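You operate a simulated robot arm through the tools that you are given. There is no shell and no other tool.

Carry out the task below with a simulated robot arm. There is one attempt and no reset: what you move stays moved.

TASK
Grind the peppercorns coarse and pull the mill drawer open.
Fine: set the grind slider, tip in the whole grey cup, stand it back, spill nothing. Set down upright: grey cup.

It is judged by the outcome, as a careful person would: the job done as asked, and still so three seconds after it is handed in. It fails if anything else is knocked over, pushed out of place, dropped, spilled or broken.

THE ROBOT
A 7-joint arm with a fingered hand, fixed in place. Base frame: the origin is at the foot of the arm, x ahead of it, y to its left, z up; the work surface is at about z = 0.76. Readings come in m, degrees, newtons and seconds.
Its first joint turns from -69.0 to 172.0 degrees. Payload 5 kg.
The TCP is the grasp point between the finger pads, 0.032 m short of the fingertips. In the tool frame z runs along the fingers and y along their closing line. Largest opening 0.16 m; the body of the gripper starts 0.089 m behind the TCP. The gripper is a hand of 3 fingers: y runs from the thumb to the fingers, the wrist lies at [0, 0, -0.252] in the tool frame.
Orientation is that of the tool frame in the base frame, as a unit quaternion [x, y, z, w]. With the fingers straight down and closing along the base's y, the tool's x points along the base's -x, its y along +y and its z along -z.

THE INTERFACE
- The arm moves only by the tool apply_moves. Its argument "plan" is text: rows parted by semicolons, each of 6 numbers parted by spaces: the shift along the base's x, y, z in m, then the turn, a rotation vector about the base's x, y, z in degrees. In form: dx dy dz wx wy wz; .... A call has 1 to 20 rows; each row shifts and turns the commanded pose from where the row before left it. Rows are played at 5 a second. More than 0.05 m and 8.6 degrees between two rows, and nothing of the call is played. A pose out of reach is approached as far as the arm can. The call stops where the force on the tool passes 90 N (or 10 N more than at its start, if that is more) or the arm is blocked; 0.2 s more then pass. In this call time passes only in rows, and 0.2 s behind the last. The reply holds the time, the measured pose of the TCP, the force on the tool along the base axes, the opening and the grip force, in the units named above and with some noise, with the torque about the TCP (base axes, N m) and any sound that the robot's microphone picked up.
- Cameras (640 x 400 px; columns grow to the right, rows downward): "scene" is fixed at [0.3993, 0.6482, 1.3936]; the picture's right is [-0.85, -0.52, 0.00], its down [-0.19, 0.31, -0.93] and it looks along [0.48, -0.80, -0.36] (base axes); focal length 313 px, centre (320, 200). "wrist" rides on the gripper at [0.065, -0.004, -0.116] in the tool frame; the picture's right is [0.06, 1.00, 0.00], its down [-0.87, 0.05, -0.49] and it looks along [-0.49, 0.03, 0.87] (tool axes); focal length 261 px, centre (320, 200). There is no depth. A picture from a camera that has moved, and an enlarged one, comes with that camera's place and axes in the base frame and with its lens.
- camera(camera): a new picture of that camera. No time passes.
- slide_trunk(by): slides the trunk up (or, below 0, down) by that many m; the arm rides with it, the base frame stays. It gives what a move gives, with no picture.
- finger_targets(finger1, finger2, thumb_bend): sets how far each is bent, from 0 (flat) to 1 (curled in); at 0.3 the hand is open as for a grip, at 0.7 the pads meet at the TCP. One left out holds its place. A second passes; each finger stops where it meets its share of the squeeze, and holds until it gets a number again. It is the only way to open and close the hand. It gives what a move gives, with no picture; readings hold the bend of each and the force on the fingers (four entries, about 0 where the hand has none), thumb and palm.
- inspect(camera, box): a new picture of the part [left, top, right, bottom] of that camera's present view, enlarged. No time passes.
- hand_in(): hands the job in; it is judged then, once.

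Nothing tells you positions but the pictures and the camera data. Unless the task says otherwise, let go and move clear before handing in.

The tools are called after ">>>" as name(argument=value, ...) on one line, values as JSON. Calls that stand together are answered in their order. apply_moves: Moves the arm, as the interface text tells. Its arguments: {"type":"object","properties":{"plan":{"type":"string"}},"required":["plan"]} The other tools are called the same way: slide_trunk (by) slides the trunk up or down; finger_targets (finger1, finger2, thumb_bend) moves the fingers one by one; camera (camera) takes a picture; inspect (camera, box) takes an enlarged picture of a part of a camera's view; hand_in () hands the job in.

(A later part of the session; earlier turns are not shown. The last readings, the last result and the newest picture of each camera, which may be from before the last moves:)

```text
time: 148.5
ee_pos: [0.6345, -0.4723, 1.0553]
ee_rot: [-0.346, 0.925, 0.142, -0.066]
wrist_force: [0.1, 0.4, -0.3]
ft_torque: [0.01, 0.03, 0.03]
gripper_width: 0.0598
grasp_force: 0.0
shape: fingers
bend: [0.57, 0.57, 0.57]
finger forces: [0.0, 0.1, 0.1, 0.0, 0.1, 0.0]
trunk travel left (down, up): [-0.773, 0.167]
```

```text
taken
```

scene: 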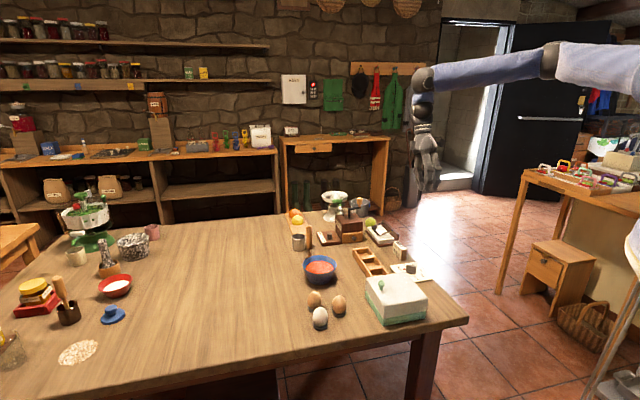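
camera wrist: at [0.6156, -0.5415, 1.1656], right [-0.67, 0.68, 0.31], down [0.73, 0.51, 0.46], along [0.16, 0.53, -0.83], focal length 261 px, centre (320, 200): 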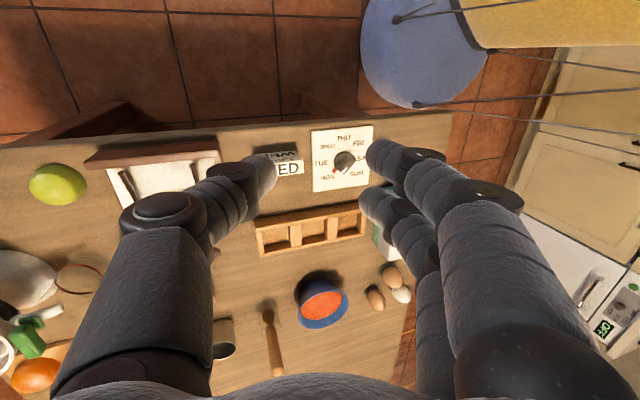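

Row step was too large; repeating with smaller rotation steps.

>>> apply_moves(plan="0 0 0.01 -4.2 -4.3 0; 0 0 0.01 -4.2 -4.3 0; 0 0 0.01 -4.2 -4.3 0; 0.02 0.02 0.01 0 0 0; 0.02 0.02 0.01 0 0 0; 0.01 0.02 0.01 0 0 0; 0.01 0.02 0.01 0 0 0; 0 0 0 0 0 0")

>>> camera(camera="scene")

```text
time: 150.3
ee_pos: [0.6985, -0.3911, 1.1251]
ee_rot: [-0.351, 0.936, 0.0, 0.001]
wrist_force: [0.4, 0.1, -0.1]
ft_torque: [0.0, 0.0, 0.0]
gripper_width: 0.0595
grasp_force: 0.2
shape: fingers
bend: [0.57, 0.57, 0.57]
finger forces: [0.0, 0.0, 0.1, 0.0, 0.1, 0.0]
trunk travel left (down, up): [-0.773, 0.167]
```

```text
taken
```

scene: 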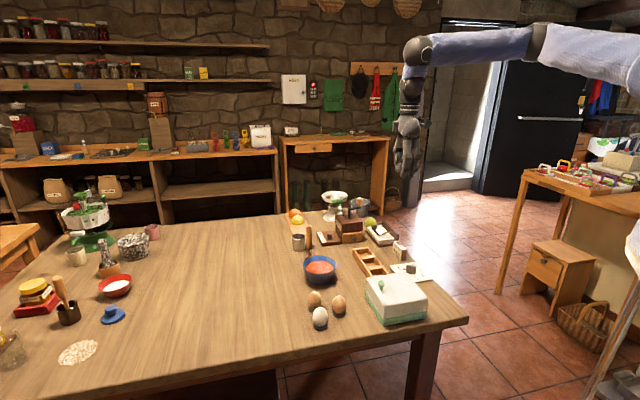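

Clean vertical pose with the elbow high. Tilt toward azimuth 45° again and check the elbow.

>>> apply_moves(plan="0 0 0 5.3 -5.3 0; 0 0 0 5.3 -5.3 0; 0 0 0 5.3 -5.3 0; 0 0 0 5.3 -5.3 0; 0 0 0 5.3 -5.3 0; 0 0 0 5.3 -5.3 0; 0 0 0 0 0 0")

>>> camera(camera="scene")

>>> apply_moves(plan="0 0 0 5.3 -5.3 0; 0 0 0 5.3 -5.3 0; 0 0 0 5.3 -5.3 0; 0 0 0 5.3 -5.3 0; 0 0 0 5.3 -5.3 0; 0 0 0 0 0 0")

>>> camera(camera="scene")

```text
time: 151.9
ee_pos: [0.6979, -0.3904, 1.125]
ee_rot: [-0.323, 0.865, 0.157, 0.35]
wrist_force: [-0.5, 0.5, 1.0]
ft_torque: [-0.03, 0.0, 0.01]
gripper_width: 0.0599
grasp_force: 0.1
shape: fingers
bend: [0.57, 0.57, 0.57]
finger forces: [0.1, 0.1, 0.0, 0.0, 0.0, 0.1]
trunk travel left (down, up): [-0.773, 0.167]
```

```text
taken
```

scene: 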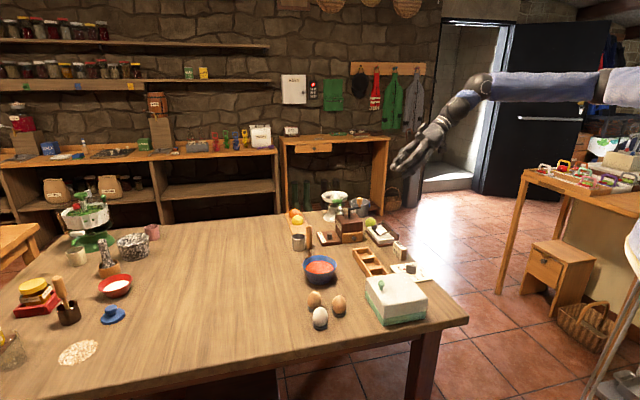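

```text
time: 153.3
ee_pos: [0.6956, -0.3913, 1.1267]
ee_rot: [-0.263, 0.703, 0.272, 0.602]
wrist_force: [-0.4, -0.6, 0.1]
ft_torque: [0.01, 0.0, -0.02]
gripper_width: 0.0597
grasp_force: 0.0
shape: fingers
bend: [0.57, 0.57, 0.57]
finger forces: [0.0, 0.0, 0.1, 0.0, 0.0, 0.0]
trunk travel left (down, up): [-0.773, 0.167]
```

```text
taken
```

scene: 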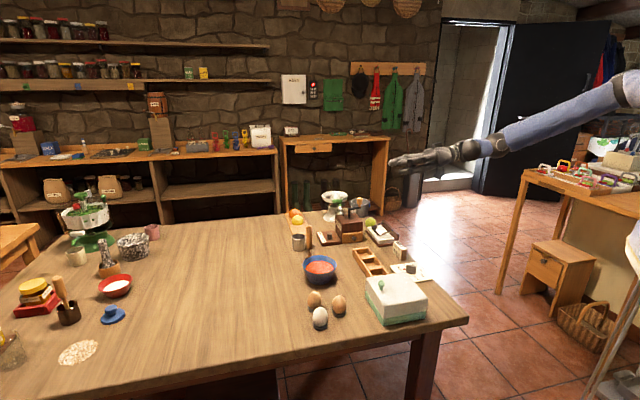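

The near-straight wrist here (hand in line with the forearm) is what caused the flip. At the mill itself the forearm comes down steeply, so the wrist will be well bent. I'll pitch back down and rehearse right above the mill, but higher.

>>> apply_moves(plan="0 0 0 -5.3 5.3 0; 0 0 0 -5.3 5.3 0; 0 0 0 -5.3 5.3 0; 0 0 0 -5.3 5.3 0; 0 0 0 -5.3 5.3 0; 0 0 0 0 0 0")

>>> camera(camera="scene")

```text
time: 154.7
ee_pos: [0.6954, -0.3912, 1.1263]
ee_rot: [-0.323, 0.865, 0.157, 0.349]
wrist_force: [0.1, -0.5, 0.8]
ft_torque: [-0.04, 0.0, 0.01]
gripper_width: 0.0597
grasp_force: 0.0
shape: fingers
bend: [0.57, 0.57, 0.57]
finger forces: [0.0, 0.0, 0.0, 0.0, 0.0, 0.0]
trunk travel left (down, up): [-0.773, 0.167]
```

```text
taken
```

scene: 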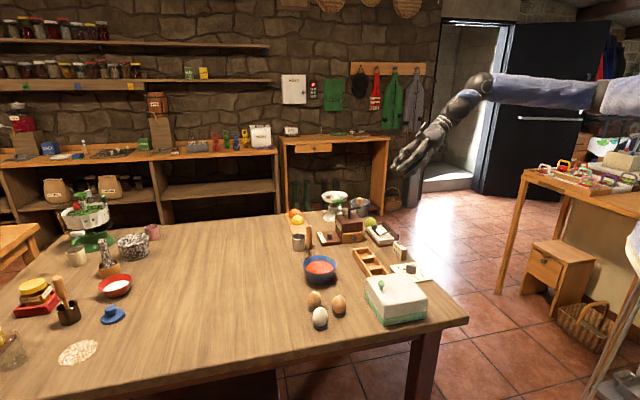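

Good and repeatable. Now pitch down to about 25° and go above the crank knob to move it a quarter turn further (to the back).

>>> apply_moves(plan="0 0 0 -4.7 4.7 0; 0 0 0 -4.7 4.7 0; 0 0 0 -4.7 4.7 0; 0.024 -0.01 0 0 0 0; 0.024 -0.01 0 0 0 0; 0.024 -0.01 0 0 0 0; 0.024 -0.01 0 0 0 0; 0.024 -0.01 -0.01 0 0 0; 0.024 -0.01 -0.01 0 0 0; 0.024 -0.01 -0.02 0 0 0; 0.02 -0.012 -0.02 0 0 0; 0 0 -0.02 0 0 0; 0 0 0 0 0 0")

>>> camera(camera="wrist")

>>> camera(camera="scene")

```text
time: 157.5
ee_pos: [0.886, -0.4725, 1.0451]
ee_rot: [-0.343, 0.914, 0.089, 0.198]
wrist_force: [-0.6, 0.5, 0.7]
ft_torque: [-0.02, 0.02, 0.0]
gripper_width: 0.0594
grasp_force: 0.0
shape: fingers
bend: [0.57, 0.57, 0.57]
finger forces: [0.1, 0.0, 0.0, 0.1, 0.0, 0.0]
trunk travel left (down, up): [-0.773, 0.167]
```

```text
taken
camera wrist: at [0.8088, -0.5485, 1.1229], right [-0.7, 0.71, 0.0], down [0.41, 0.41, 0.81], along [0.58, 0.57, -0.58], focal length 261 px, centre (320, 200)
```

wrist: 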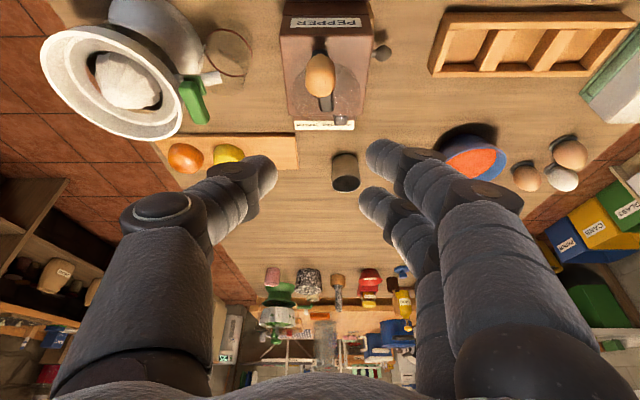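

```text
taken
```

scene: 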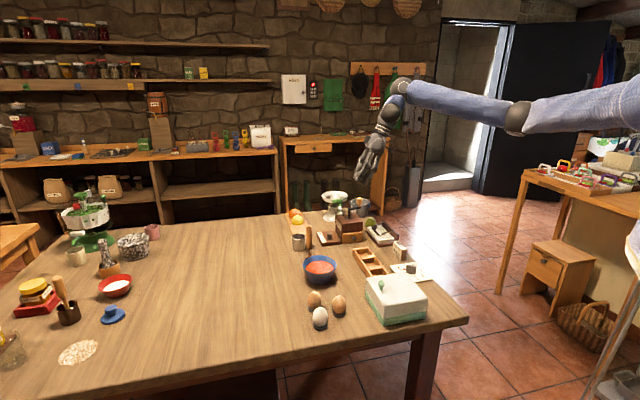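

Hand is right over the crank knob. Descend around it.

>>> apply_moves(plan="0 0 -0.02 0 0 0; 0 0 -0.02 0 0 0; 0 0 -0.02 0 0 0; -0.001 -0.001 -0.02 0 0 0; 0 0 -0.018 0 0 0; 0 0 0 0 0 0")

>>> inspect(camera="scene", box=[330, 180, 390, 230])

>>> inspect(camera="wrist", box=[220, 80, 420, 240])

```text
time: 158.9
ee_pos: [0.8844, -0.475, 0.9467]
ee_rot: [-0.342, 0.914, 0.088, 0.199]
wrist_force: [0.0, 0.1, -0.2]
ft_torque: [0.02, 0.02, -0.03]
gripper_width: 0.0597
grasp_force: 0.0
shape: fingers
bend: [0.57, 0.57, 0.57]
finger forces: [0.0, 0.0, 0.1, 0.1, 0.1, 0.0]
trunk travel left (down, up): [-0.773, 0.167]
```

```text
8.00 times, centred on (360, 205) of scene
camera zoom: at [0.3993, 0.6482, 1.3936], right [-0.85, -0.52, 0.0], down [-0.19, 0.31, -0.93], along [0.48, -0.8, -0.36], focal length 2502 px, centre (0, 160)
```

zoom: 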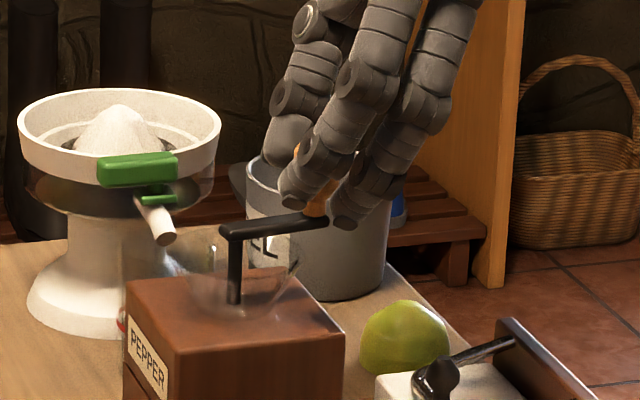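

```text
2.50 times, centred on (320, 160) of wrist
camera zoom: at [0.8075, -0.5501, 1.0248], right [-0.7, 0.71, 0.0], down [0.41, 0.41, 0.81], along [0.58, 0.57, -0.58], focal length 652 px, centre (320, 300)
```

zoom: 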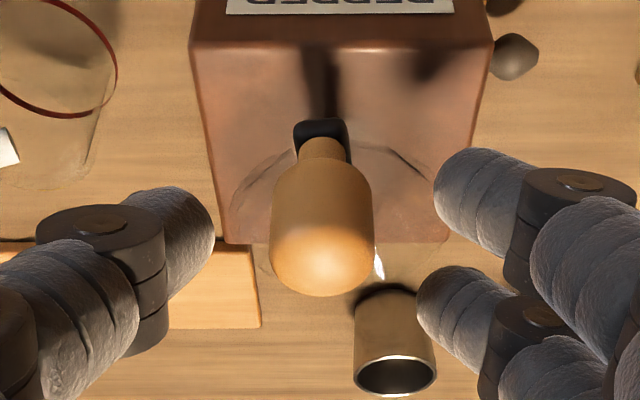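

Straddling it well. Close on the knob.

>>> finger_targets(finger1=0.69, finger2=0.69, thumb_bend=0.68)

>>> inspect(camera="scene", box=[330, 180, 390, 230])

```text
time: 159.9
ee_pos: [0.8842, -0.4741, 0.9467]
ee_rot: [-0.343, 0.914, 0.088, 0.198]
wrist_force: [0.1, 0.2, -1.4]
ft_torque: [0.05, 0.02, 0.0]
gripper_width: 0.0271
grasp_force: 3.3
shape: fingers
bend: [0.66, 0.69, 0.67]
finger forces: [3.7, 0.2, 0.1, 0.1, 3.8, 0.1]
trunk travel left (down, up): [-0.773, 0.167]
```

```text
8.00 times, centred on (360, 205) of scene
camera zoom: at [0.3993, 0.6482, 1.3936], right [-0.85, -0.52, 0.0], down [-0.19, 0.31, -0.93], along [0.48, -0.8, -0.36], focal length 2502 px, centre (0, 160)
```

zoom: 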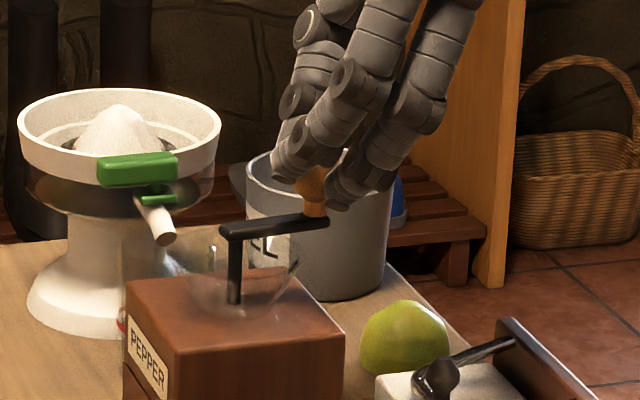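

Holding the knob. Turn the crank on toward the back of the mill.

>>> apply_moves(plan="0.0067 -0.0056 0 0 0 0; 0.0076 -0.0044 0 0 0 0; 0.0082 -0.003 0 0 0 0; 0.0086 -0.0015 0 0 0 0; 0.0087 0 0 0 0 0")

>>> inspect(camera="scene", box=[330, 180, 390, 230])

```text
time: 161.1
ee_pos: [0.9251, -0.4874, 0.9482]
ee_rot: [-0.342, 0.914, 0.088, 0.199]
wrist_force: [-2.3, 9.4, 1.3]
ft_torque: [0.18, 0.06, 0.05]
gripper_width: 0.0259
grasp_force: 5.1
shape: fingers
bend: [0.65, 0.66, 0.67]
finger forces: [4.1, 5.7, 0.1, 0.0, 1.1, 0.0]
trunk travel left (down, up): [-0.773, 0.167]
```

```text
8.00 times, centred on (360, 205) of scene
camera zoom: at [0.3993, 0.6482, 1.3936], right [-0.85, -0.52, 0.0], down [-0.19, 0.31, -0.93], along [0.48, -0.8, -0.36], focal length 2502 px, centre (0, 160)
```

zoom: 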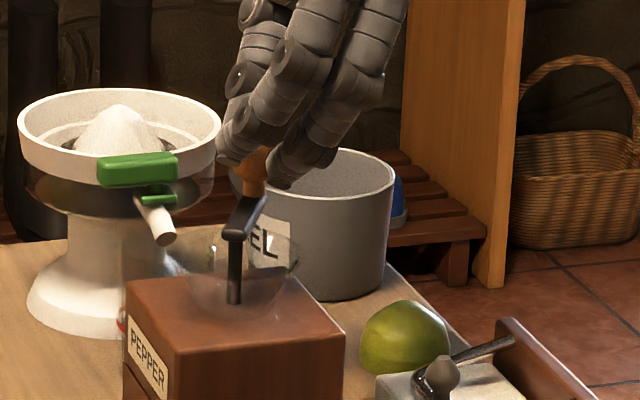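

The crank follows; the pull suggests the radius is a little smaller (about 0.046). Continue to the far side with that correction.

>>> apply_moves(plan="0.005 0.003 0 0 0 0; 0.0046 0.0022 0 0 0 0; 0.0048 0.0022 0 0 0 0; 0.0045 0.0024 0 0 0 0; 0.0038 0.003 0 0 0 0; 0.0037 0.0031 0 0 0 0")

>>> inspect(camera="scene", box=[320, 180, 380, 230])

```text
time: 162.5
ee_pos: [0.9496, -0.4707, 0.9483]
ee_rot: [-0.343, 0.914, 0.088, 0.198]
wrist_force: [-7.5, 6.3, 1.7]
ft_torque: [0.14, 0.18, 0.06]
gripper_width: 0.0265
grasp_force: 5.8
shape: fingers
bend: [0.65, 0.67, 0.68]
finger forces: [6.9, 3.8, 0.0, 0.0, 1.1, 0.1]
trunk travel left (down, up): [-0.773, 0.167]
```

```text
8.00 times, centred on (350, 205) of scene
camera zoom: at [0.3993, 0.6482, 1.3936], right [-0.85, -0.52, 0.0], down [-0.19, 0.31, -0.93], along [0.48, -0.8, -0.36], focal length 2502 px, centre (80, 160)
```

zoom: 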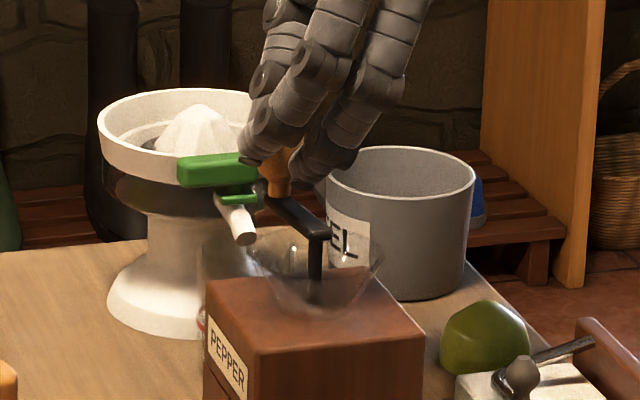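

The crank knob is now at the back of the mill. Release gently and lift straight up.

>>> finger_targets(finger1=0.6, finger2=0.6, thumb_bend=0.62)

>>> apply_moves(plan="0 0 0.015 0 0 0; 0 0 0.02 0 0 0; 0 0 0.03 0 0 0; 0 0 0.03 0 0 0; -0.01 0.01 0.03 0 0 0; 0 0 0 0 0 0")

>>> inspect(camera="scene", box=[310, 180, 390, 250])

>>> camera(camera="scene")

```text
time: 163.5
ee_pos: [0.9509, -0.4724, 0.9473]
ee_rot: [-0.342, 0.914, 0.089, 0.199]
wrist_force: [-0.7, 0.7, 0.3]
ft_torque: [-0.04, -0.03, 0.04]
gripper_width: 0.0429
grasp_force: 0.0
shape: fingers
bend: [0.6, 0.6, 0.62]
finger forces: [0.0, 0.0, 0.0, 0.0, 0.0, 0.1]
trunk travel left (down, up): [-0.773, 0.167]
```

```text
time: 164.9
ee_pos: [0.9416, -0.4627, 1.071]
ee_rot: [-0.342, 0.914, 0.089, 0.198]
wrist_force: [0.0, 0.1, 0.0]
ft_torque: [-0.01, -0.01, 0.01]
gripper_width: 0.043
grasp_force: 0.0
shape: fingers
bend: [0.6, 0.6, 0.62]
finger forces: [0.0, 0.0, 0.0, 0.0, 0.0, 0.0]
trunk travel left (down, up): [-0.773, 0.167]
```

```text
5.71 times, centred on (350, 215) of scene
camera zoom: at [0.3993, 0.6482, 1.3936], right [-0.85, -0.52, 0.0], down [-0.19, 0.31, -0.93], along [0.48, -0.8, -0.36], focal length 1787 px, centre (149, 114)
```

zoom: 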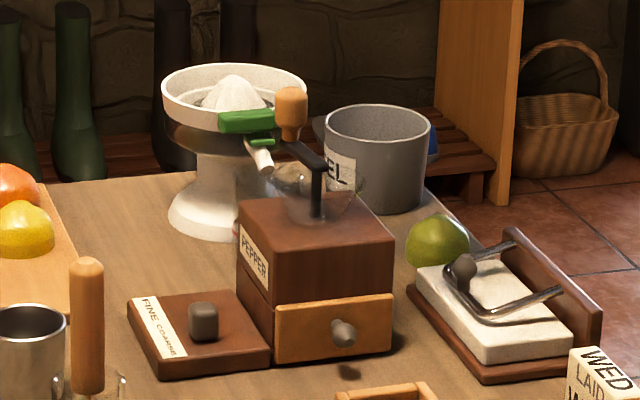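

```text
taken
```

scene: 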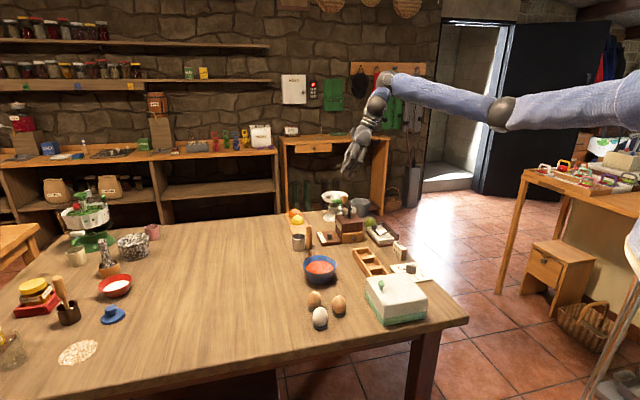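

Crank is parked at the back. Now rehearse the pour empty-handed above the mill (higher than needed), in small pieces: first to 45° tilt, then to horizontal.

>>> apply_moves(plan="-0.005 0.005 0.01 4.7 -4.7 0; -0.005 0.005 0.01 4.7 -4.7 0; -0.01 0.005 0.01 4.7 -4.7 0; 0 0 0 0 0 0")

>>> apply_moves(plan="0 0 0 5.3 -5.3 0; 0 0 0 5.3 -5.3 0; 0 0 0 5.3 -5.3 0; 0 0 0 0 0 0")

>>> camera(camera="scene")

```text
time: 165.9
ee_pos: [0.9209, -0.4468, 1.1008]
ee_rot: [-0.324, 0.865, 0.158, 0.349]
wrist_force: [-0.4, -0.7, -0.9]
ft_torque: [0.01, 0.01, 0.02]
gripper_width: 0.0432
grasp_force: 0.0
shape: fingers
bend: [0.6, 0.6, 0.62]
finger forces: [0.1, 0.0, 0.0, 0.0, 0.0, 0.0]
trunk travel left (down, up): [-0.773, 0.167]
```

```text
time: 166.9
ee_pos: [0.9211, -0.4476, 1.1018]
ee_rot: [-0.291, 0.778, 0.23, 0.507]
wrist_force: [0.2, -0.1, 0.0]
ft_torque: [-0.01, 0.02, -0.03]
gripper_width: 0.043
grasp_force: 0.0
shape: fingers
bend: [0.6, 0.6, 0.62]
finger forces: [0.0, 0.1, 0.1, 0.0, 0.0, 0.1]
trunk travel left (down, up): [-0.773, 0.167]
```

```text
taken
```

scene: 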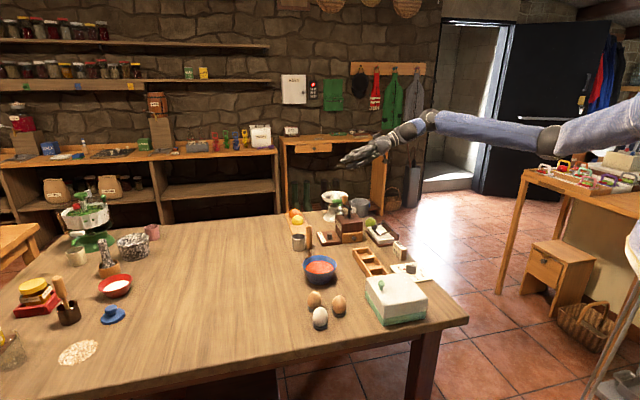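

Position holds well. Continue pitching to horizontal.

>>> apply_moves(plan="0 0 0 5.3 -5.3 0; 0 0 0 5.3 -5.3 0; 0 0 0 5.3 -5.3 0; 0 0 0 0 0 0")

>>> camera(camera="scene")

>>> apply_moves(plan="0 0 0 5.3 5.3 0; 0 0 0 5.3 5.3 0; 0 0 0 5.3 5.3 0; 0 0 0 5.3 5.3 0; 0 0 0 0 0 0")

>>> camera(camera="scene")

```text
time: 167.9
ee_pos: [0.9204, -0.4481, 1.1009]
ee_rot: [-0.248, 0.662, 0.291, 0.645]
wrist_force: [-0.5, 0.5, -0.8]
ft_torque: [-0.01, 0.0, 0.03]
gripper_width: 0.0433
grasp_force: 0.0
shape: fingers
bend: [0.6, 0.6, 0.62]
finger forces: [0.0, 0.0, 0.1, 0.0, 0.0, 0.1]
trunk travel left (down, up): [-0.773, 0.167]
```

```text
taken
```

scene: 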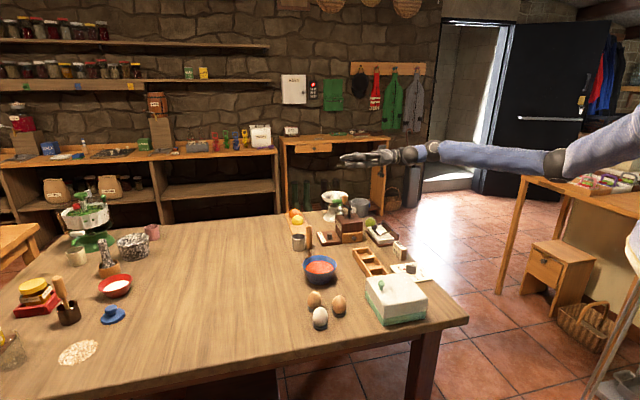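

```text
time: 169.1
ee_pos: [0.9206, -0.4473, 1.1006]
ee_rot: [-0.066, 0.705, 0.448, 0.546]
wrist_force: [-0.3, -0.1, 0.0]
ft_torque: [-0.01, 0.0, 0.01]
gripper_width: 0.0429
grasp_force: 0.0
shape: fingers
bend: [0.6, 0.6, 0.62]
finger forces: [0.1, 0.0, 0.0, 0.0, 0.1, 0.0]
trunk travel left (down, up): [-0.773, 0.167]
```

```text
taken
```

scene: 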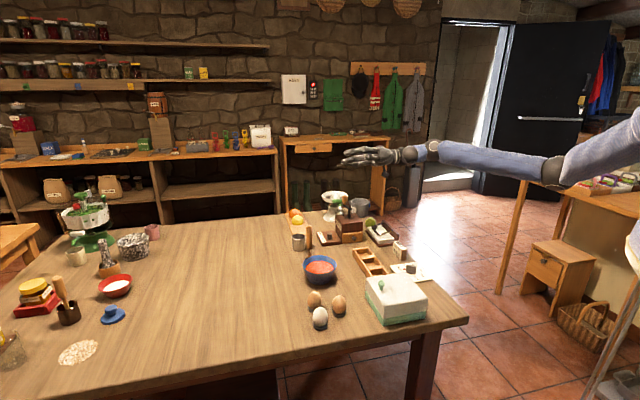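

Works smoothly. Continue the roll in chunks.

>>> apply_moves(plan="0 0 0 5.3 5.3 0; 0 0 0 5.3 5.3 0; 0 0 0 5.3 5.3 0; 0 0 0 5.3 5.3 0; 0 0 0 5.3 5.3 0; 0 0 0 5.3 5.3 0; 0 0 0 0 0 0")

>>> apply_moves(plan="0 0 0 5.3 5.3 0; 0 0 0 5.3 5.3 0; 0 0 0 5.3 5.3 0; 0 0 0 5.3 5.3 0; 0 0 0 5.3 5.3 0; 0 0 0 5.3 5.3 0; 0 0 0 5.3 5.3 0; 0 0 0 5.3 5.3 0; 0 0 0 0 0 0")

>>> camera(camera="scene")

>>> camera(camera="wrist")

```text
time: 170.7
ee_pos: [0.92, -0.4477, 1.1024]
ee_rot: [0.207, 0.678, 0.623, 0.332]
wrist_force: [-0.1, -0.1, 0.5]
ft_torque: [0.0, 0.01, 0.02]
gripper_width: 0.0432
grasp_force: 0.1
shape: fingers
bend: [0.6, 0.6, 0.62]
finger forces: [0.0, 0.0, 0.1, 0.0, 0.1, 0.0]
trunk travel left (down, up): [-0.773, 0.167]
```

```text
time: 172.7
ee_pos: [0.9206, -0.4481, 1.1021]
ee_rot: [0.517, 0.484, 0.706, -0.025]
wrist_force: [1.0, -0.5, -0.2]
ft_torque: [-0.03, -0.03, -0.02]
gripper_width: 0.0429
grasp_force: 0.0
shape: fingers
bend: [0.6, 0.6, 0.62]
finger forces: [0.0, 0.1, 0.1, 0.0, 0.0, 0.1]
trunk travel left (down, up): [-0.773, 0.167]
```

```text
taken
```

scene: 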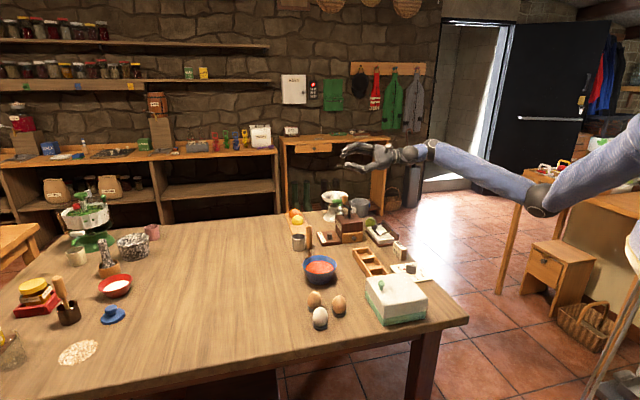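

```text
taken
camera wrist: at [0.8059, -0.497, 1.1491], right [0.51, -0.5, 0.7], down [0.09, -0.78, -0.62], along [0.86, 0.37, -0.35], focal length 261 px, centre (320, 200)
```

wrist: 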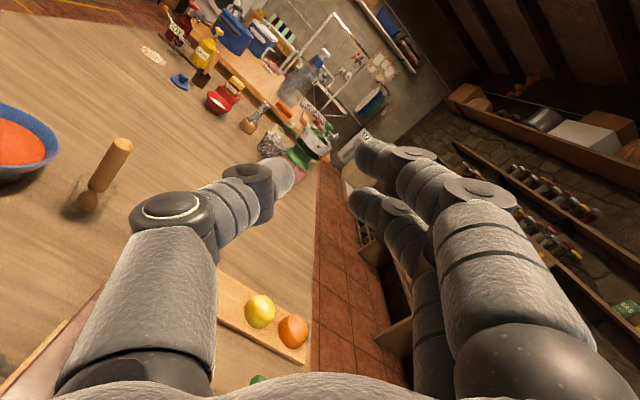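

The full pour pose is reachable and stable here. Now reverse the rehearsal in chunks to make sure the way back is equally smooth.

>>> apply_moves(plan="0 0 0 -5.3 -5.3 0; 0 0 0 -5.3 -5.3 0; 0 0 0 -5.3 -5.3 0; 0 0 0 -5.3 -5.3 0; 0 0 0 -5.3 -5.3 0; 0 0 0 -5.3 -5.3 0; 0 0 0 -5.3 -5.3 0; 0 0 0 -5.3 -5.3 0; 0 0 0 0 0 0")

>>> apply_moves(plan="0 0 0 -5.3 -5.3 0; 0 0 0 -5.3 -5.3 0; 0 0 0 -5.3 -5.3 0; 0 0 0 -5.3 -5.3 0; 0 0 0 -5.3 -5.3 0; 0 0 0 -5.3 -5.3 0; 0 0 0 -5.3 -5.3 0; 0 0 0 -5.3 -5.3 0; 0 0 0 -5.3 -5.3 0; 0 0 0 -5.3 -5.3 0; 0 0 0 0 0 0")

>>> apply_moves(plan="0 0 0 -5.3 5.3 0; 0 0 0 -5.3 5.3 0; 0 0 0 0 0 0")

>>> camera(camera="scene")

```text
time: 174.7
ee_pos: [0.92, -0.4466, 1.1005]
ee_rot: [0.206, 0.678, 0.622, 0.333]
wrist_force: [0.7, -0.5, 0.4]
ft_torque: [-0.01, -0.02, -0.03]
gripper_width: 0.0433
grasp_force: 0.1
shape: fingers
bend: [0.6, 0.6, 0.62]
finger forces: [0.1, 0.1, 0.0, 0.0, 0.1, 0.0]
trunk travel left (down, up): [-0.773, 0.167]
```

```text
time: 177.1
ee_pos: [0.9196, -0.4473, 1.1015]
ee_rot: [-0.247, 0.662, 0.291, 0.644]
wrist_force: [-0.5, 0.4, -0.1]
ft_torque: [0.0, -0.03, -0.01]
gripper_width: 0.0432
grasp_force: 0.0
shape: fingers
bend: [0.6, 0.6, 0.62]
finger forces: [0.0, 0.1, 0.0, 0.0, 0.0, 0.1]
trunk travel left (down, up): [-0.773, 0.167]
```

```text
time: 177.9
ee_pos: [0.9202, -0.4469, 1.1021]
ee_rot: [-0.277, 0.744, 0.251, 0.554]
wrist_force: [-0.5, -0.8, 0.0]
ft_torque: [0.03, 0.01, -0.03]
gripper_width: 0.0433
grasp_force: 0.1
shape: fingers
bend: [0.6, 0.6, 0.62]
finger forces: [0.0, 0.1, 0.0, 0.0, 0.0, 0.1]
trunk travel left (down, up): [-0.773, 0.167]
```

```text
taken
```

scene: 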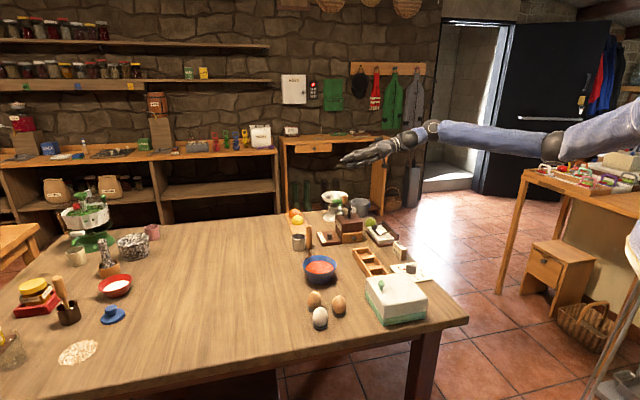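

The way back is smooth too. Now set tilt to 45°, open the hand to about 8 cm, and move over the cup.

>>> apply_moves(plan="0 0 0 -4.95 4.95 0; 0 0 0 -4.95 4.95 0; 0 0 0 -4.95 4.95 0; 0 0 0 -4.95 4.95 0; 0 0 0 -1.9 -1.9 0; 0.0118 0.0195 -0.005 0 0 0; 0.0118 0.0195 -0.005 0 0 0; 0.0118 0.0195 -0.005 0 0 0; 0.0118 0.0195 -0.005 0 0 0; 0.0118 0.0195 -0.005 0 0 0; 0.0118 0.0195 -0.005 0 0 0; 0.0118 0.0195 -0.005 0 0 0; 0.0118 0.0195 -0.005 0 0 0; 0.0118 0.0195 -0.01 0 0 0; 0.0118 0.0195 -0.01 0 0 0; 0 0 0 0 0 0")

>>> finger_targets(finger1=0.52, finger2=0.52, thumb_bend=0.52)

>>> camera(camera="wrist")

>>> camera(camera="scene")

```text
time: 181.3
ee_pos: [1.0387, -0.2518, 1.0425]
ee_rot: [-0.33, 0.855, 0.144, 0.372]
wrist_force: [-0.1, 0.6, 0.4]
ft_torque: [0.02, 0.0, -0.01]
gripper_width: 0.0434
grasp_force: 0.1
shape: fingers
bend: [0.6, 0.6, 0.62]
finger forces: [0.0, 0.0, 0.1, 0.1, 0.0, 0.1]
trunk travel left (down, up): [-0.773, 0.167]
```

```text
time: 182.3
ee_pos: [1.0385, -0.2518, 1.0425]
ee_rot: [-0.329, 0.856, 0.144, 0.372]
wrist_force: [0.5, 0.0, 0.4]
ft_torque: [-0.02, -0.03, 0.02]
gripper_width: 0.0782
grasp_force: 0.0
shape: fingers
bend: [0.52, 0.52, 0.52]
finger forces: [0.0, 0.0, 0.0, 0.0, 0.0, 0.1]
trunk travel left (down, up): [-0.773, 0.167]
```

```text
taken
camera wrist: at [0.9455, -0.3419, 1.0743], right [-0.7, 0.71, -0.04], down [0.14, 0.2, 0.97], along [0.7, 0.68, -0.23], focal length 261 px, centre (320, 200)
```

wrist: 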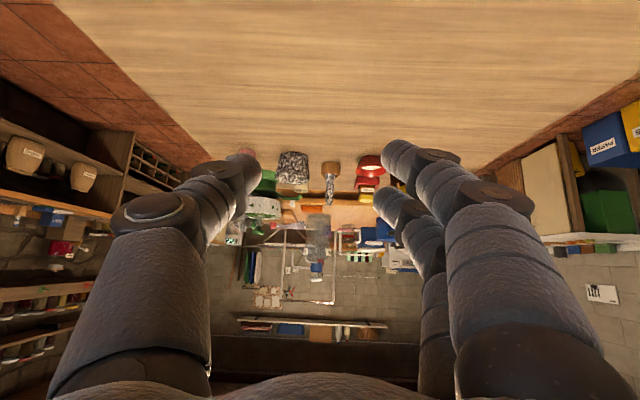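

```text
taken
```

scene: 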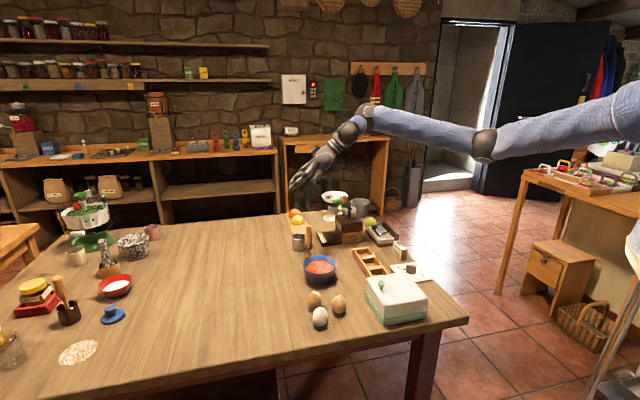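

Directly above the cup with the right orientation and no reach limits. Lower by trunk in stages, checking the stick's clearance.

>>> slide_trunk(by=-0.12)

>>> inspect(camera="scene", box=[270, 180, 350, 260])

>>> camera(camera="wrist")

```text
time: 183.8
ee_pos: [1.0388, -0.2525, 0.9229]
ee_rot: [-0.33, 0.855, 0.144, 0.373]
wrist_force: [-0.2, -0.3, -0.1]
ft_torque: [-0.02, 0.02, 0.02]
gripper_width: 0.0785
grasp_force: 0.1
shape: fingers
bend: [0.52, 0.52, 0.52]
finger forces: [0.0, 0.0, 0.0, 0.1, 0.1, 0.1]
trunk travel left (down, up): [-0.653, 0.287]
```

```text
5.00 times, centred on (310, 220) of scene
camera zoom: at [0.3993, 0.6482, 1.3936], right [-0.85, -0.52, 0.0], down [-0.19, 0.31, -0.93], along [0.48, -0.8, -0.36], focal length 1564 px, centre (370, 100)
```

zoom: 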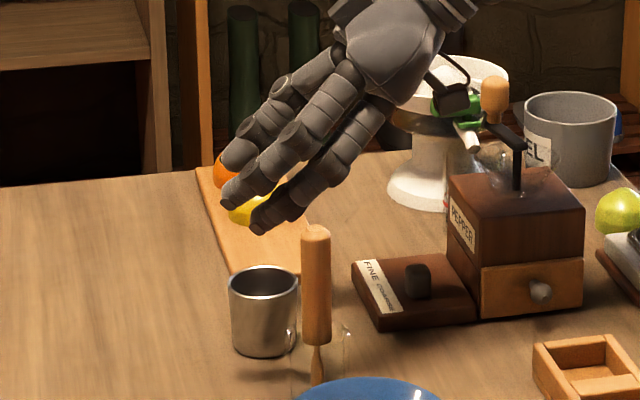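

```text
taken
camera wrist: at [0.9454, -0.3417, 0.9547], right [-0.7, 0.71, -0.04], down [0.14, 0.2, 0.97], along [0.7, 0.68, -0.23], focal length 261 px, centre (320, 200)
```

wrist: 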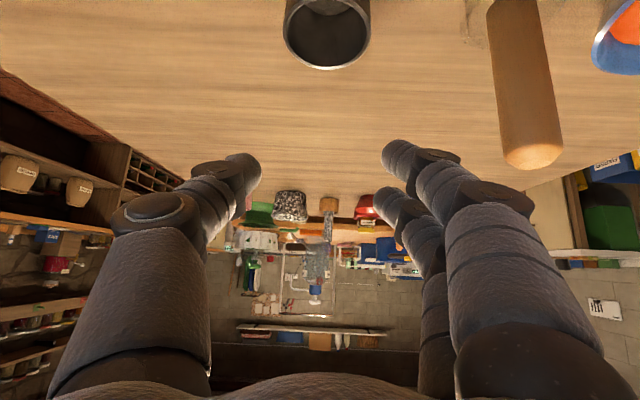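

The cup is centred between the digits, but the stick would pass only a few millimetres from the upper finger's knuckle. I'll turn the hand 8° more and narrow the opening for more clearance.

>>> apply_moves(plan="0 0 0 0 0 4; 0 0 0 0 0 4; 0 0 0 0 0 0")

>>> finger_targets(finger1=0.55, finger2=0.55, thumb_bend=0.54)

>>> camera(camera="wrist")

```text
time: 184.6
ee_pos: [1.0389, -0.2539, 0.9225]
ee_rot: [-0.389, 0.83, 0.169, 0.361]
wrist_force: [-0.6, 0.5, 0.5]
ft_torque: [0.01, -0.02, 0.01]
gripper_width: 0.0786
grasp_force: 0.1
shape: fingers
bend: [0.52, 0.52, 0.52]
finger forces: [0.1, 0.1, 0.0, 0.0, 0.0, 0.0]
trunk travel left (down, up): [-0.653, 0.287]
```

```text
time: 185.6
ee_pos: [1.0391, -0.2521, 0.9229]
ee_rot: [-0.388, 0.831, 0.169, 0.361]
wrist_force: [-0.7, 0.3, 0.1]
ft_torque: [0.02, -0.01, -0.03]
gripper_width: 0.0698
grasp_force: 0.0
shape: fingers
bend: [0.55, 0.55, 0.54]
finger forces: [0.0, 0.0, 0.1, 0.0, 0.1, 0.1]
trunk travel left (down, up): [-0.653, 0.287]
```

```text
taken
camera wrist: at [0.9588, -0.3541, 0.954], right [-0.79, 0.61, -0.04], down [0.11, 0.21, 0.97], along [0.6, 0.77, -0.23], focal length 261 px, centre (320, 200)
```

wrist: 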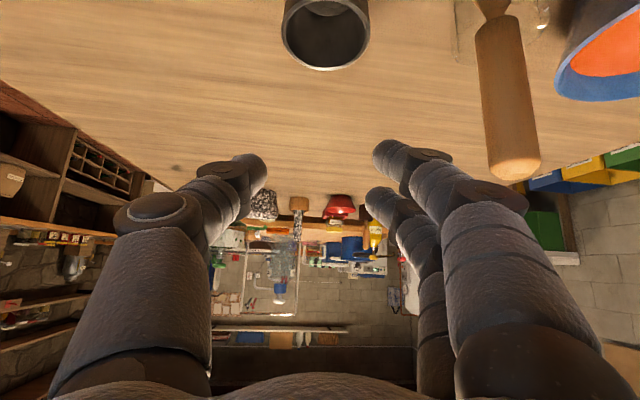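

Cup is centred within about a millimetre and the stick now has around a centimetre of clearance. Lower further in two steps.

>>> slide_trunk(by=-0.06)

>>> inspect(camera="scene", box=[280, 190, 350, 260])

>>> camera(camera="wrist")

```text
time: 186.6
ee_pos: [1.0384, -0.2528, 0.8624]
ee_rot: [-0.389, 0.83, 0.17, 0.362]
wrist_force: [-1.2, -0.1, 1.0]
ft_torque: [-0.02, 0.0, -0.03]
gripper_width: 0.0698
grasp_force: 0.0
shape: fingers
bend: [0.55, 0.55, 0.54]
finger forces: [0.0, 0.0, 0.0, 0.1, 0.0, 0.0]
trunk travel left (down, up): [-0.593, 0.347]
```

```text
5.71 times, centred on (315, 225) of scene
camera zoom: at [0.3993, 0.6482, 1.3936], right [-0.85, -0.52, 0.0], down [-0.19, 0.31, -0.93], along [0.48, -0.8, -0.36], focal length 1787 px, centre (349, 57)
```

zoom: 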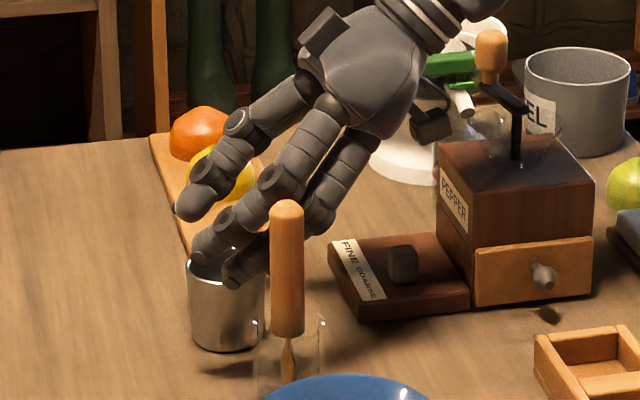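

```text
taken
camera wrist: at [0.9587, -0.354, 0.8946], right [-0.79, 0.61, -0.04], down [0.11, 0.21, 0.97], along [0.6, 0.77, -0.23], focal length 261 px, centre (320, 200)
```

wrist: 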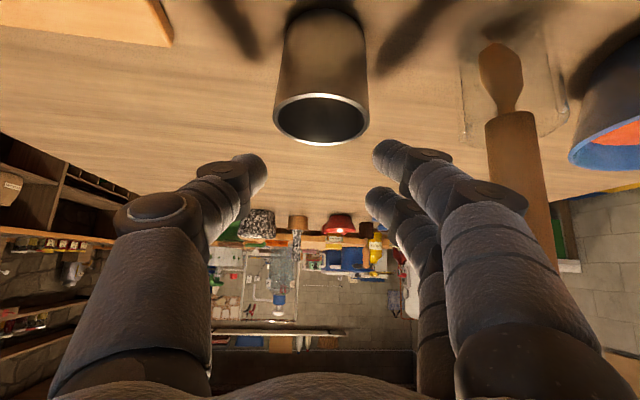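

The digits straddle the cup cleanly. Lower the last 5 cm.

>>> slide_trunk(by=-0.04)

>>> slide_trunk(by=-0.01)

>>> inspect(camera="scene", box=[280, 200, 350, 270])

>>> camera(camera="wrist")

```text
time: 187.5
ee_pos: [1.039, -0.2529, 0.8228]
ee_rot: [-0.389, 0.83, 0.17, 0.362]
wrist_force: [0.4, 0.2, 0.6]
ft_torque: [-0.01, -0.01, -0.05]
gripper_width: 0.0698
grasp_force: 0.1
shape: fingers
bend: [0.55, 0.55, 0.54]
finger forces: [0.1, 0.0, 0.0, 0.0, 0.0, 0.1]
trunk travel left (down, up): [-0.553, 0.387]
```

```text
time: 188.0
ee_pos: [1.038, -0.2525, 0.8131]
ee_rot: [-0.389, 0.83, 0.17, 0.361]
wrist_force: [0.1, 0.2, -0.3]
ft_torque: [0.01, -0.01, 0.0]
gripper_width: 0.0699
grasp_force: 0.1
shape: fingers
bend: [0.55, 0.55, 0.54]
finger forces: [0.0, 0.1, 0.0, 0.0, 0.0, 0.0]
trunk travel left (down, up): [-0.543, 0.397]
```

```text
5.71 times, centred on (315, 235) of scene
camera zoom: at [0.3993, 0.6482, 1.3936], right [-0.85, -0.52, 0.0], down [-0.19, 0.31, -0.93], along [0.48, -0.8, -0.36], focal length 1787 px, centre (349, 0)
```

zoom: 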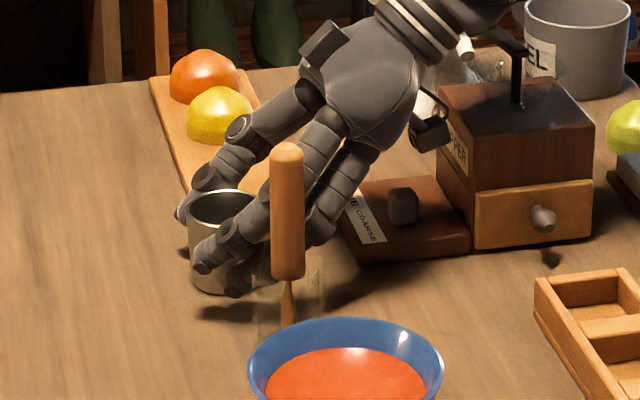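

```text
taken
camera wrist: at [0.9587, -0.354, 0.8444], right [-0.79, 0.61, -0.04], down [0.11, 0.21, 0.97], along [0.6, 0.77, -0.23], focal length 261 px, centre (320, 200)
```

wrist: 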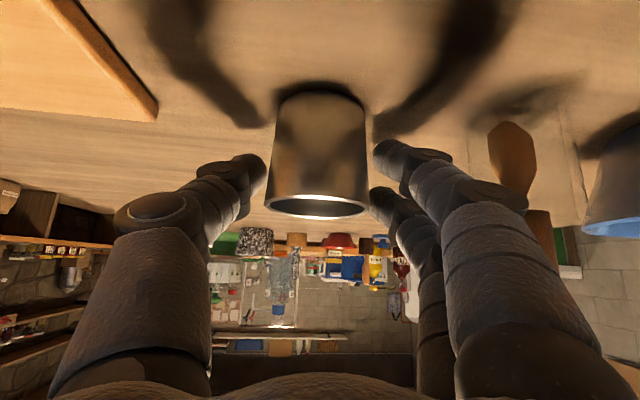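

The cup is between thumb and fingers with no contact. Close the hand on it.

>>> finger_targets(finger1=0.68, finger2=0.68, thumb_bend=0.68)

>>> inspect(camera="scene", box=[280, 200, 350, 270])

>>> camera(camera="wrist")

```text
time: 189.0
ee_pos: [1.0384, -0.2523, 0.813]
ee_rot: [-0.389, 0.83, 0.171, 0.362]
wrist_force: [1.3, -0.4, 1.4]
ft_torque: [0.02, 0.04, 0.03]
gripper_width: 0.0534
grasp_force: 15.7
shape: fingers
bend: [0.58, 0.62, 0.63]
finger forces: [9.4, 6.7, 0.0, 0.1, 16.5, 0.0]
trunk travel left (down, up): [-0.543, 0.397]
```

```text
5.71 times, centred on (315, 235) of scene
camera zoom: at [0.3993, 0.6482, 1.3936], right [-0.85, -0.52, 0.0], down [-0.19, 0.31, -0.93], along [0.48, -0.8, -0.36], focal length 1787 px, centre (349, 0)
```

zoom: 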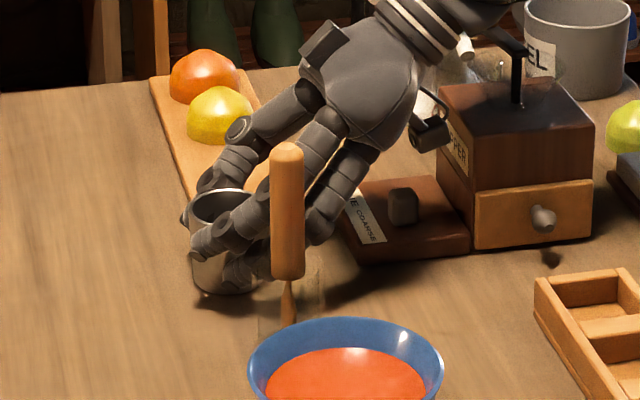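

```text
taken
camera wrist: at [0.9588, -0.3541, 0.8442], right [-0.79, 0.61, -0.04], down [0.11, 0.21, 0.97], along [0.6, 0.77, -0.23], focal length 261 px, centre (320, 200)
```

wrist: 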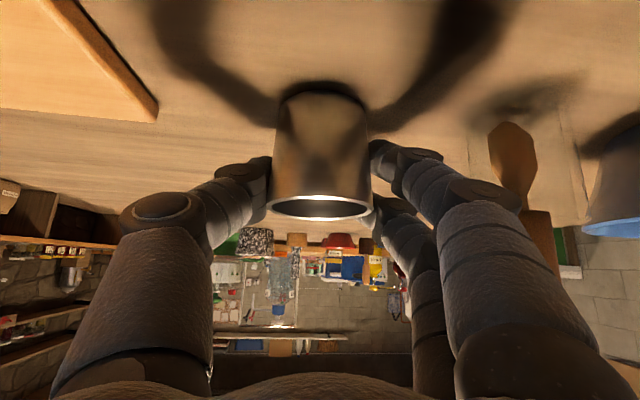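

Firm, balanced grip (about 16 N). Lift slightly with the trunk and check.

>>> slide_trunk(by=0.03)

>>> inspect(camera="scene", box=[280, 195, 350, 265])

```text
time: 189.8
ee_pos: [1.0395, -0.2529, 0.8421]
ee_rot: [-0.388, 0.831, 0.169, 0.361]
wrist_force: [-0.7, -0.2, -0.5]
ft_torque: [0.03, 0.01, -0.01]
gripper_width: 0.0535
grasp_force: 15.9
shape: fingers
bend: [0.58, 0.62, 0.63]
finger forces: [9.2, 6.3, 0.0, 0.0, 16.1, 0.0]
trunk travel left (down, up): [-0.573, 0.367]
```

```text
5.71 times, centred on (315, 230) of scene
camera zoom: at [0.3993, 0.6482, 1.3936], right [-0.85, -0.52, 0.0], down [-0.19, 0.31, -0.93], along [0.48, -0.8, -0.36], focal length 1787 px, centre (349, 29)
```

zoom: 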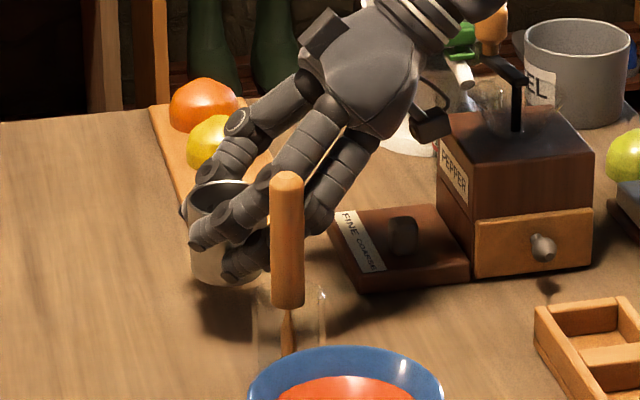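

The cup is held upright and level. Raise with the trunk, then carry it smoothly over to above the mill.

>>> slide_trunk(by=0.2)

>>> apply_moves(plan="-0.007 -0.009 0.003 0 0 -0.5; -0.013 -0.017 0.006 0 0 -0.8; -0.0134 -0.0175 0.006 0 0 -0.8; -0.0134 -0.0175 0.006 0 0 -0.8; -0.0134 -0.0175 0.006 0 0 -0.8; -0.0134 -0.0175 0.006 0 0 -0.8; -0.0134 -0.0175 0.006 0 0 -0.8; -0.0134 -0.0175 0.006 0 0 -0.8; -0.0134 -0.0175 0.006 0 0 -0.8; -0.012 -0.0155 0.005 0 0 -0.8; -0.0075 -0.01 0.002 0 0 -0.3; 0 0 0 0 0 0")

>>> camera(camera="scene")

>>> camera(camera="wrist")

```text
time: 192.0
ee_pos: [1.0385, -0.2518, 1.0423]
ee_rot: [-0.388, 0.83, 0.17, 0.362]
wrist_force: [0.6, 0.3, -0.7]
ft_torque: [0.01, -0.03, -0.02]
gripper_width: 0.0533
grasp_force: 16.2
shape: fingers
bend: [0.58, 0.62, 0.63]
finger forces: [9.3, 6.2, 0.0, 0.1, 16.0, 0.0]
trunk travel left (down, up): [-0.773, 0.167]
```

```text
time: 194.6
ee_pos: [0.9047, -0.426, 1.0996]
ee_rot: [-0.33, 0.855, 0.145, 0.373]
wrist_force: [0.7, -0.2, -0.2]
ft_torque: [0.05, 0.02, 0.02]
gripper_width: 0.0532
grasp_force: 15.5
shape: fingers
bend: [0.58, 0.62, 0.63]
finger forces: [9.4, 6.2, 0.1, 0.0, 16.0, 0.0]
trunk travel left (down, up): [-0.773, 0.167]
```

```text
taken
```

scene: 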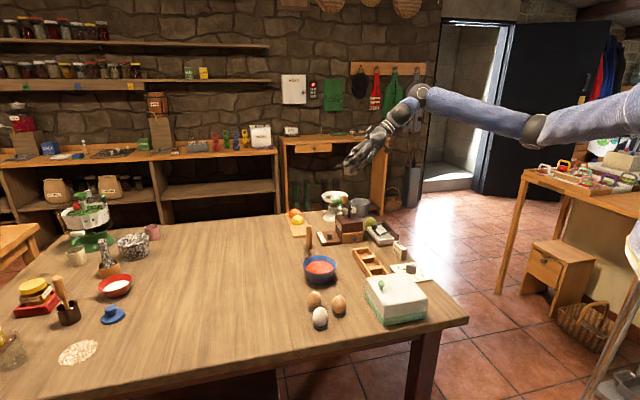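

```text
taken
camera wrist: at [0.813, -0.5159, 1.1323], right [-0.7, 0.71, -0.04], down [0.14, 0.19, 0.97], along [0.7, 0.68, -0.23], focal length 261 px, centre (320, 200)
```

wrist: 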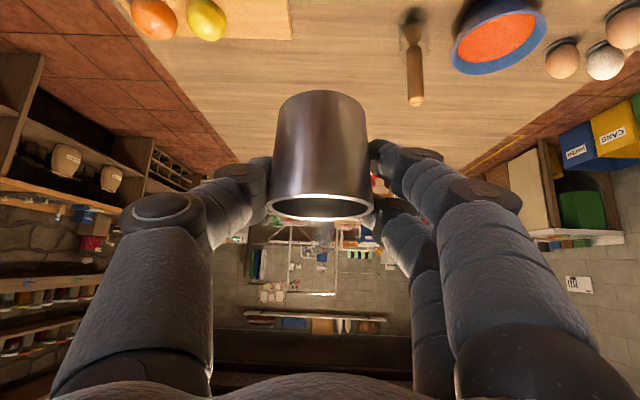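

Cup carried safely above the mill. Now pitch the hand to horizontal (cup leaning back about 43°, still holding its shallow fill).

>>> apply_moves(plan="0 0 0 2.4 -2.65 0; 0 0 0 4.5 -5 0; 0 0 0 4.8 -5.3 0; 0 0 0 4.8 -5.3 0; 0 0 0 4.8 -5.3 0; 0 0 0 4.5 -5 0; 0 0 0 2.9 -3.2 0; 0 0 0 0 0 0")

>>> camera(camera="scene")

>>> camera(camera="wrist")

```text
time: 196.4
ee_pos: [0.9058, -0.427, 1.1003]
ee_rot: [-0.254, 0.66, 0.254, 0.66]
wrist_force: [-0.3, -0.2, -0.3]
ft_torque: [0.0, 0.03, 0.0]
gripper_width: 0.0529
grasp_force: 15.9
shape: fingers
bend: [0.58, 0.62, 0.63]
finger forces: [9.3, 6.1, 0.0, 0.2, 15.5, 0.0]
trunk travel left (down, up): [-0.773, 0.167]
```

```text
taken
```

scene: 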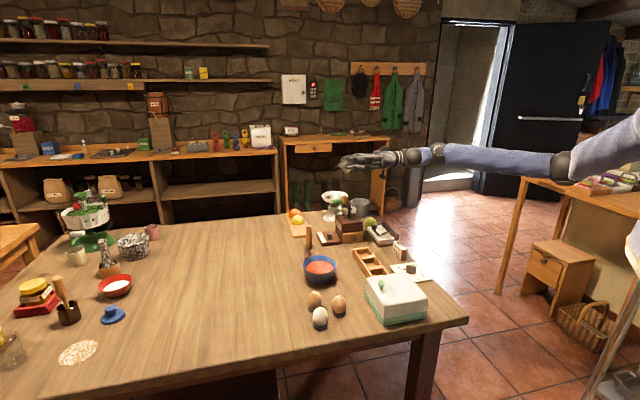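

```text
taken
camera wrist: at [0.8218, -0.507, 1.0364], right [-0.67, 0.74, -0.06], down [-0.4, -0.29, 0.87], along [0.62, 0.61, 0.49], focal length 261 px, centre (320, 200)
```

wrist: 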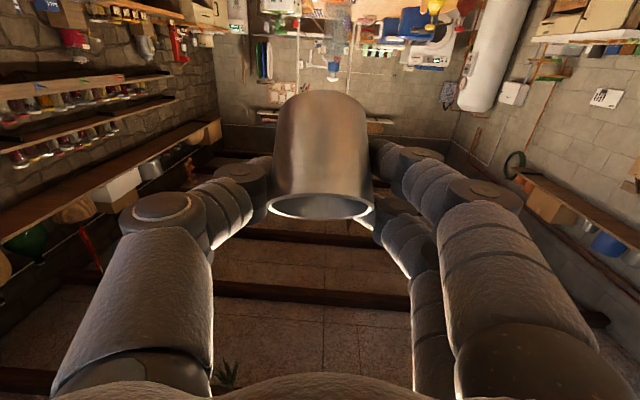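

Holding steady at horizontal. Lower with the trunk so the cup's lip is just above the hopper.

>>> slide_trunk(by=-0.1)

>>> inspect(camera="scene", box=[310, 160, 400, 240])

```text
time: 197.7
ee_pos: [0.9052, -0.4255, 1.0015]
ee_rot: [-0.255, 0.66, 0.254, 0.659]
wrist_force: [0.3, 0.6, -1.0]
ft_torque: [-0.05, -0.01, -0.01]
gripper_width: 0.0533
grasp_force: 15.4
shape: fingers
bend: [0.58, 0.62, 0.63]
finger forces: [9.4, 6.0, 0.1, 0.0, 15.4, 0.1]
trunk travel left (down, up): [-0.673, 0.267]
```

```text
5.00 times, centred on (355, 200) of scene
camera zoom: at [0.3993, 0.6482, 1.3936], right [-0.85, -0.52, 0.0], down [-0.19, 0.31, -0.93], along [0.48, -0.8, -0.36], focal length 1564 px, centre (145, 200)
```

zoom: 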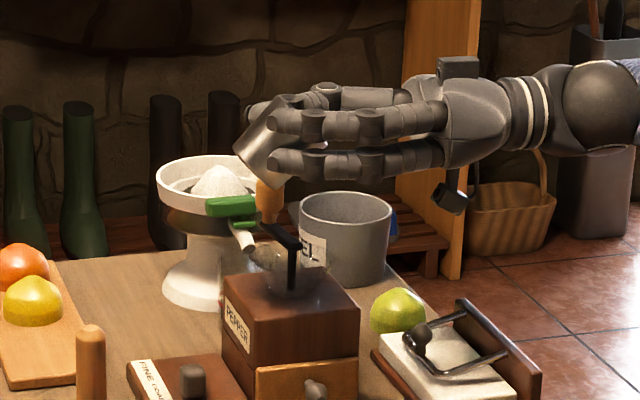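

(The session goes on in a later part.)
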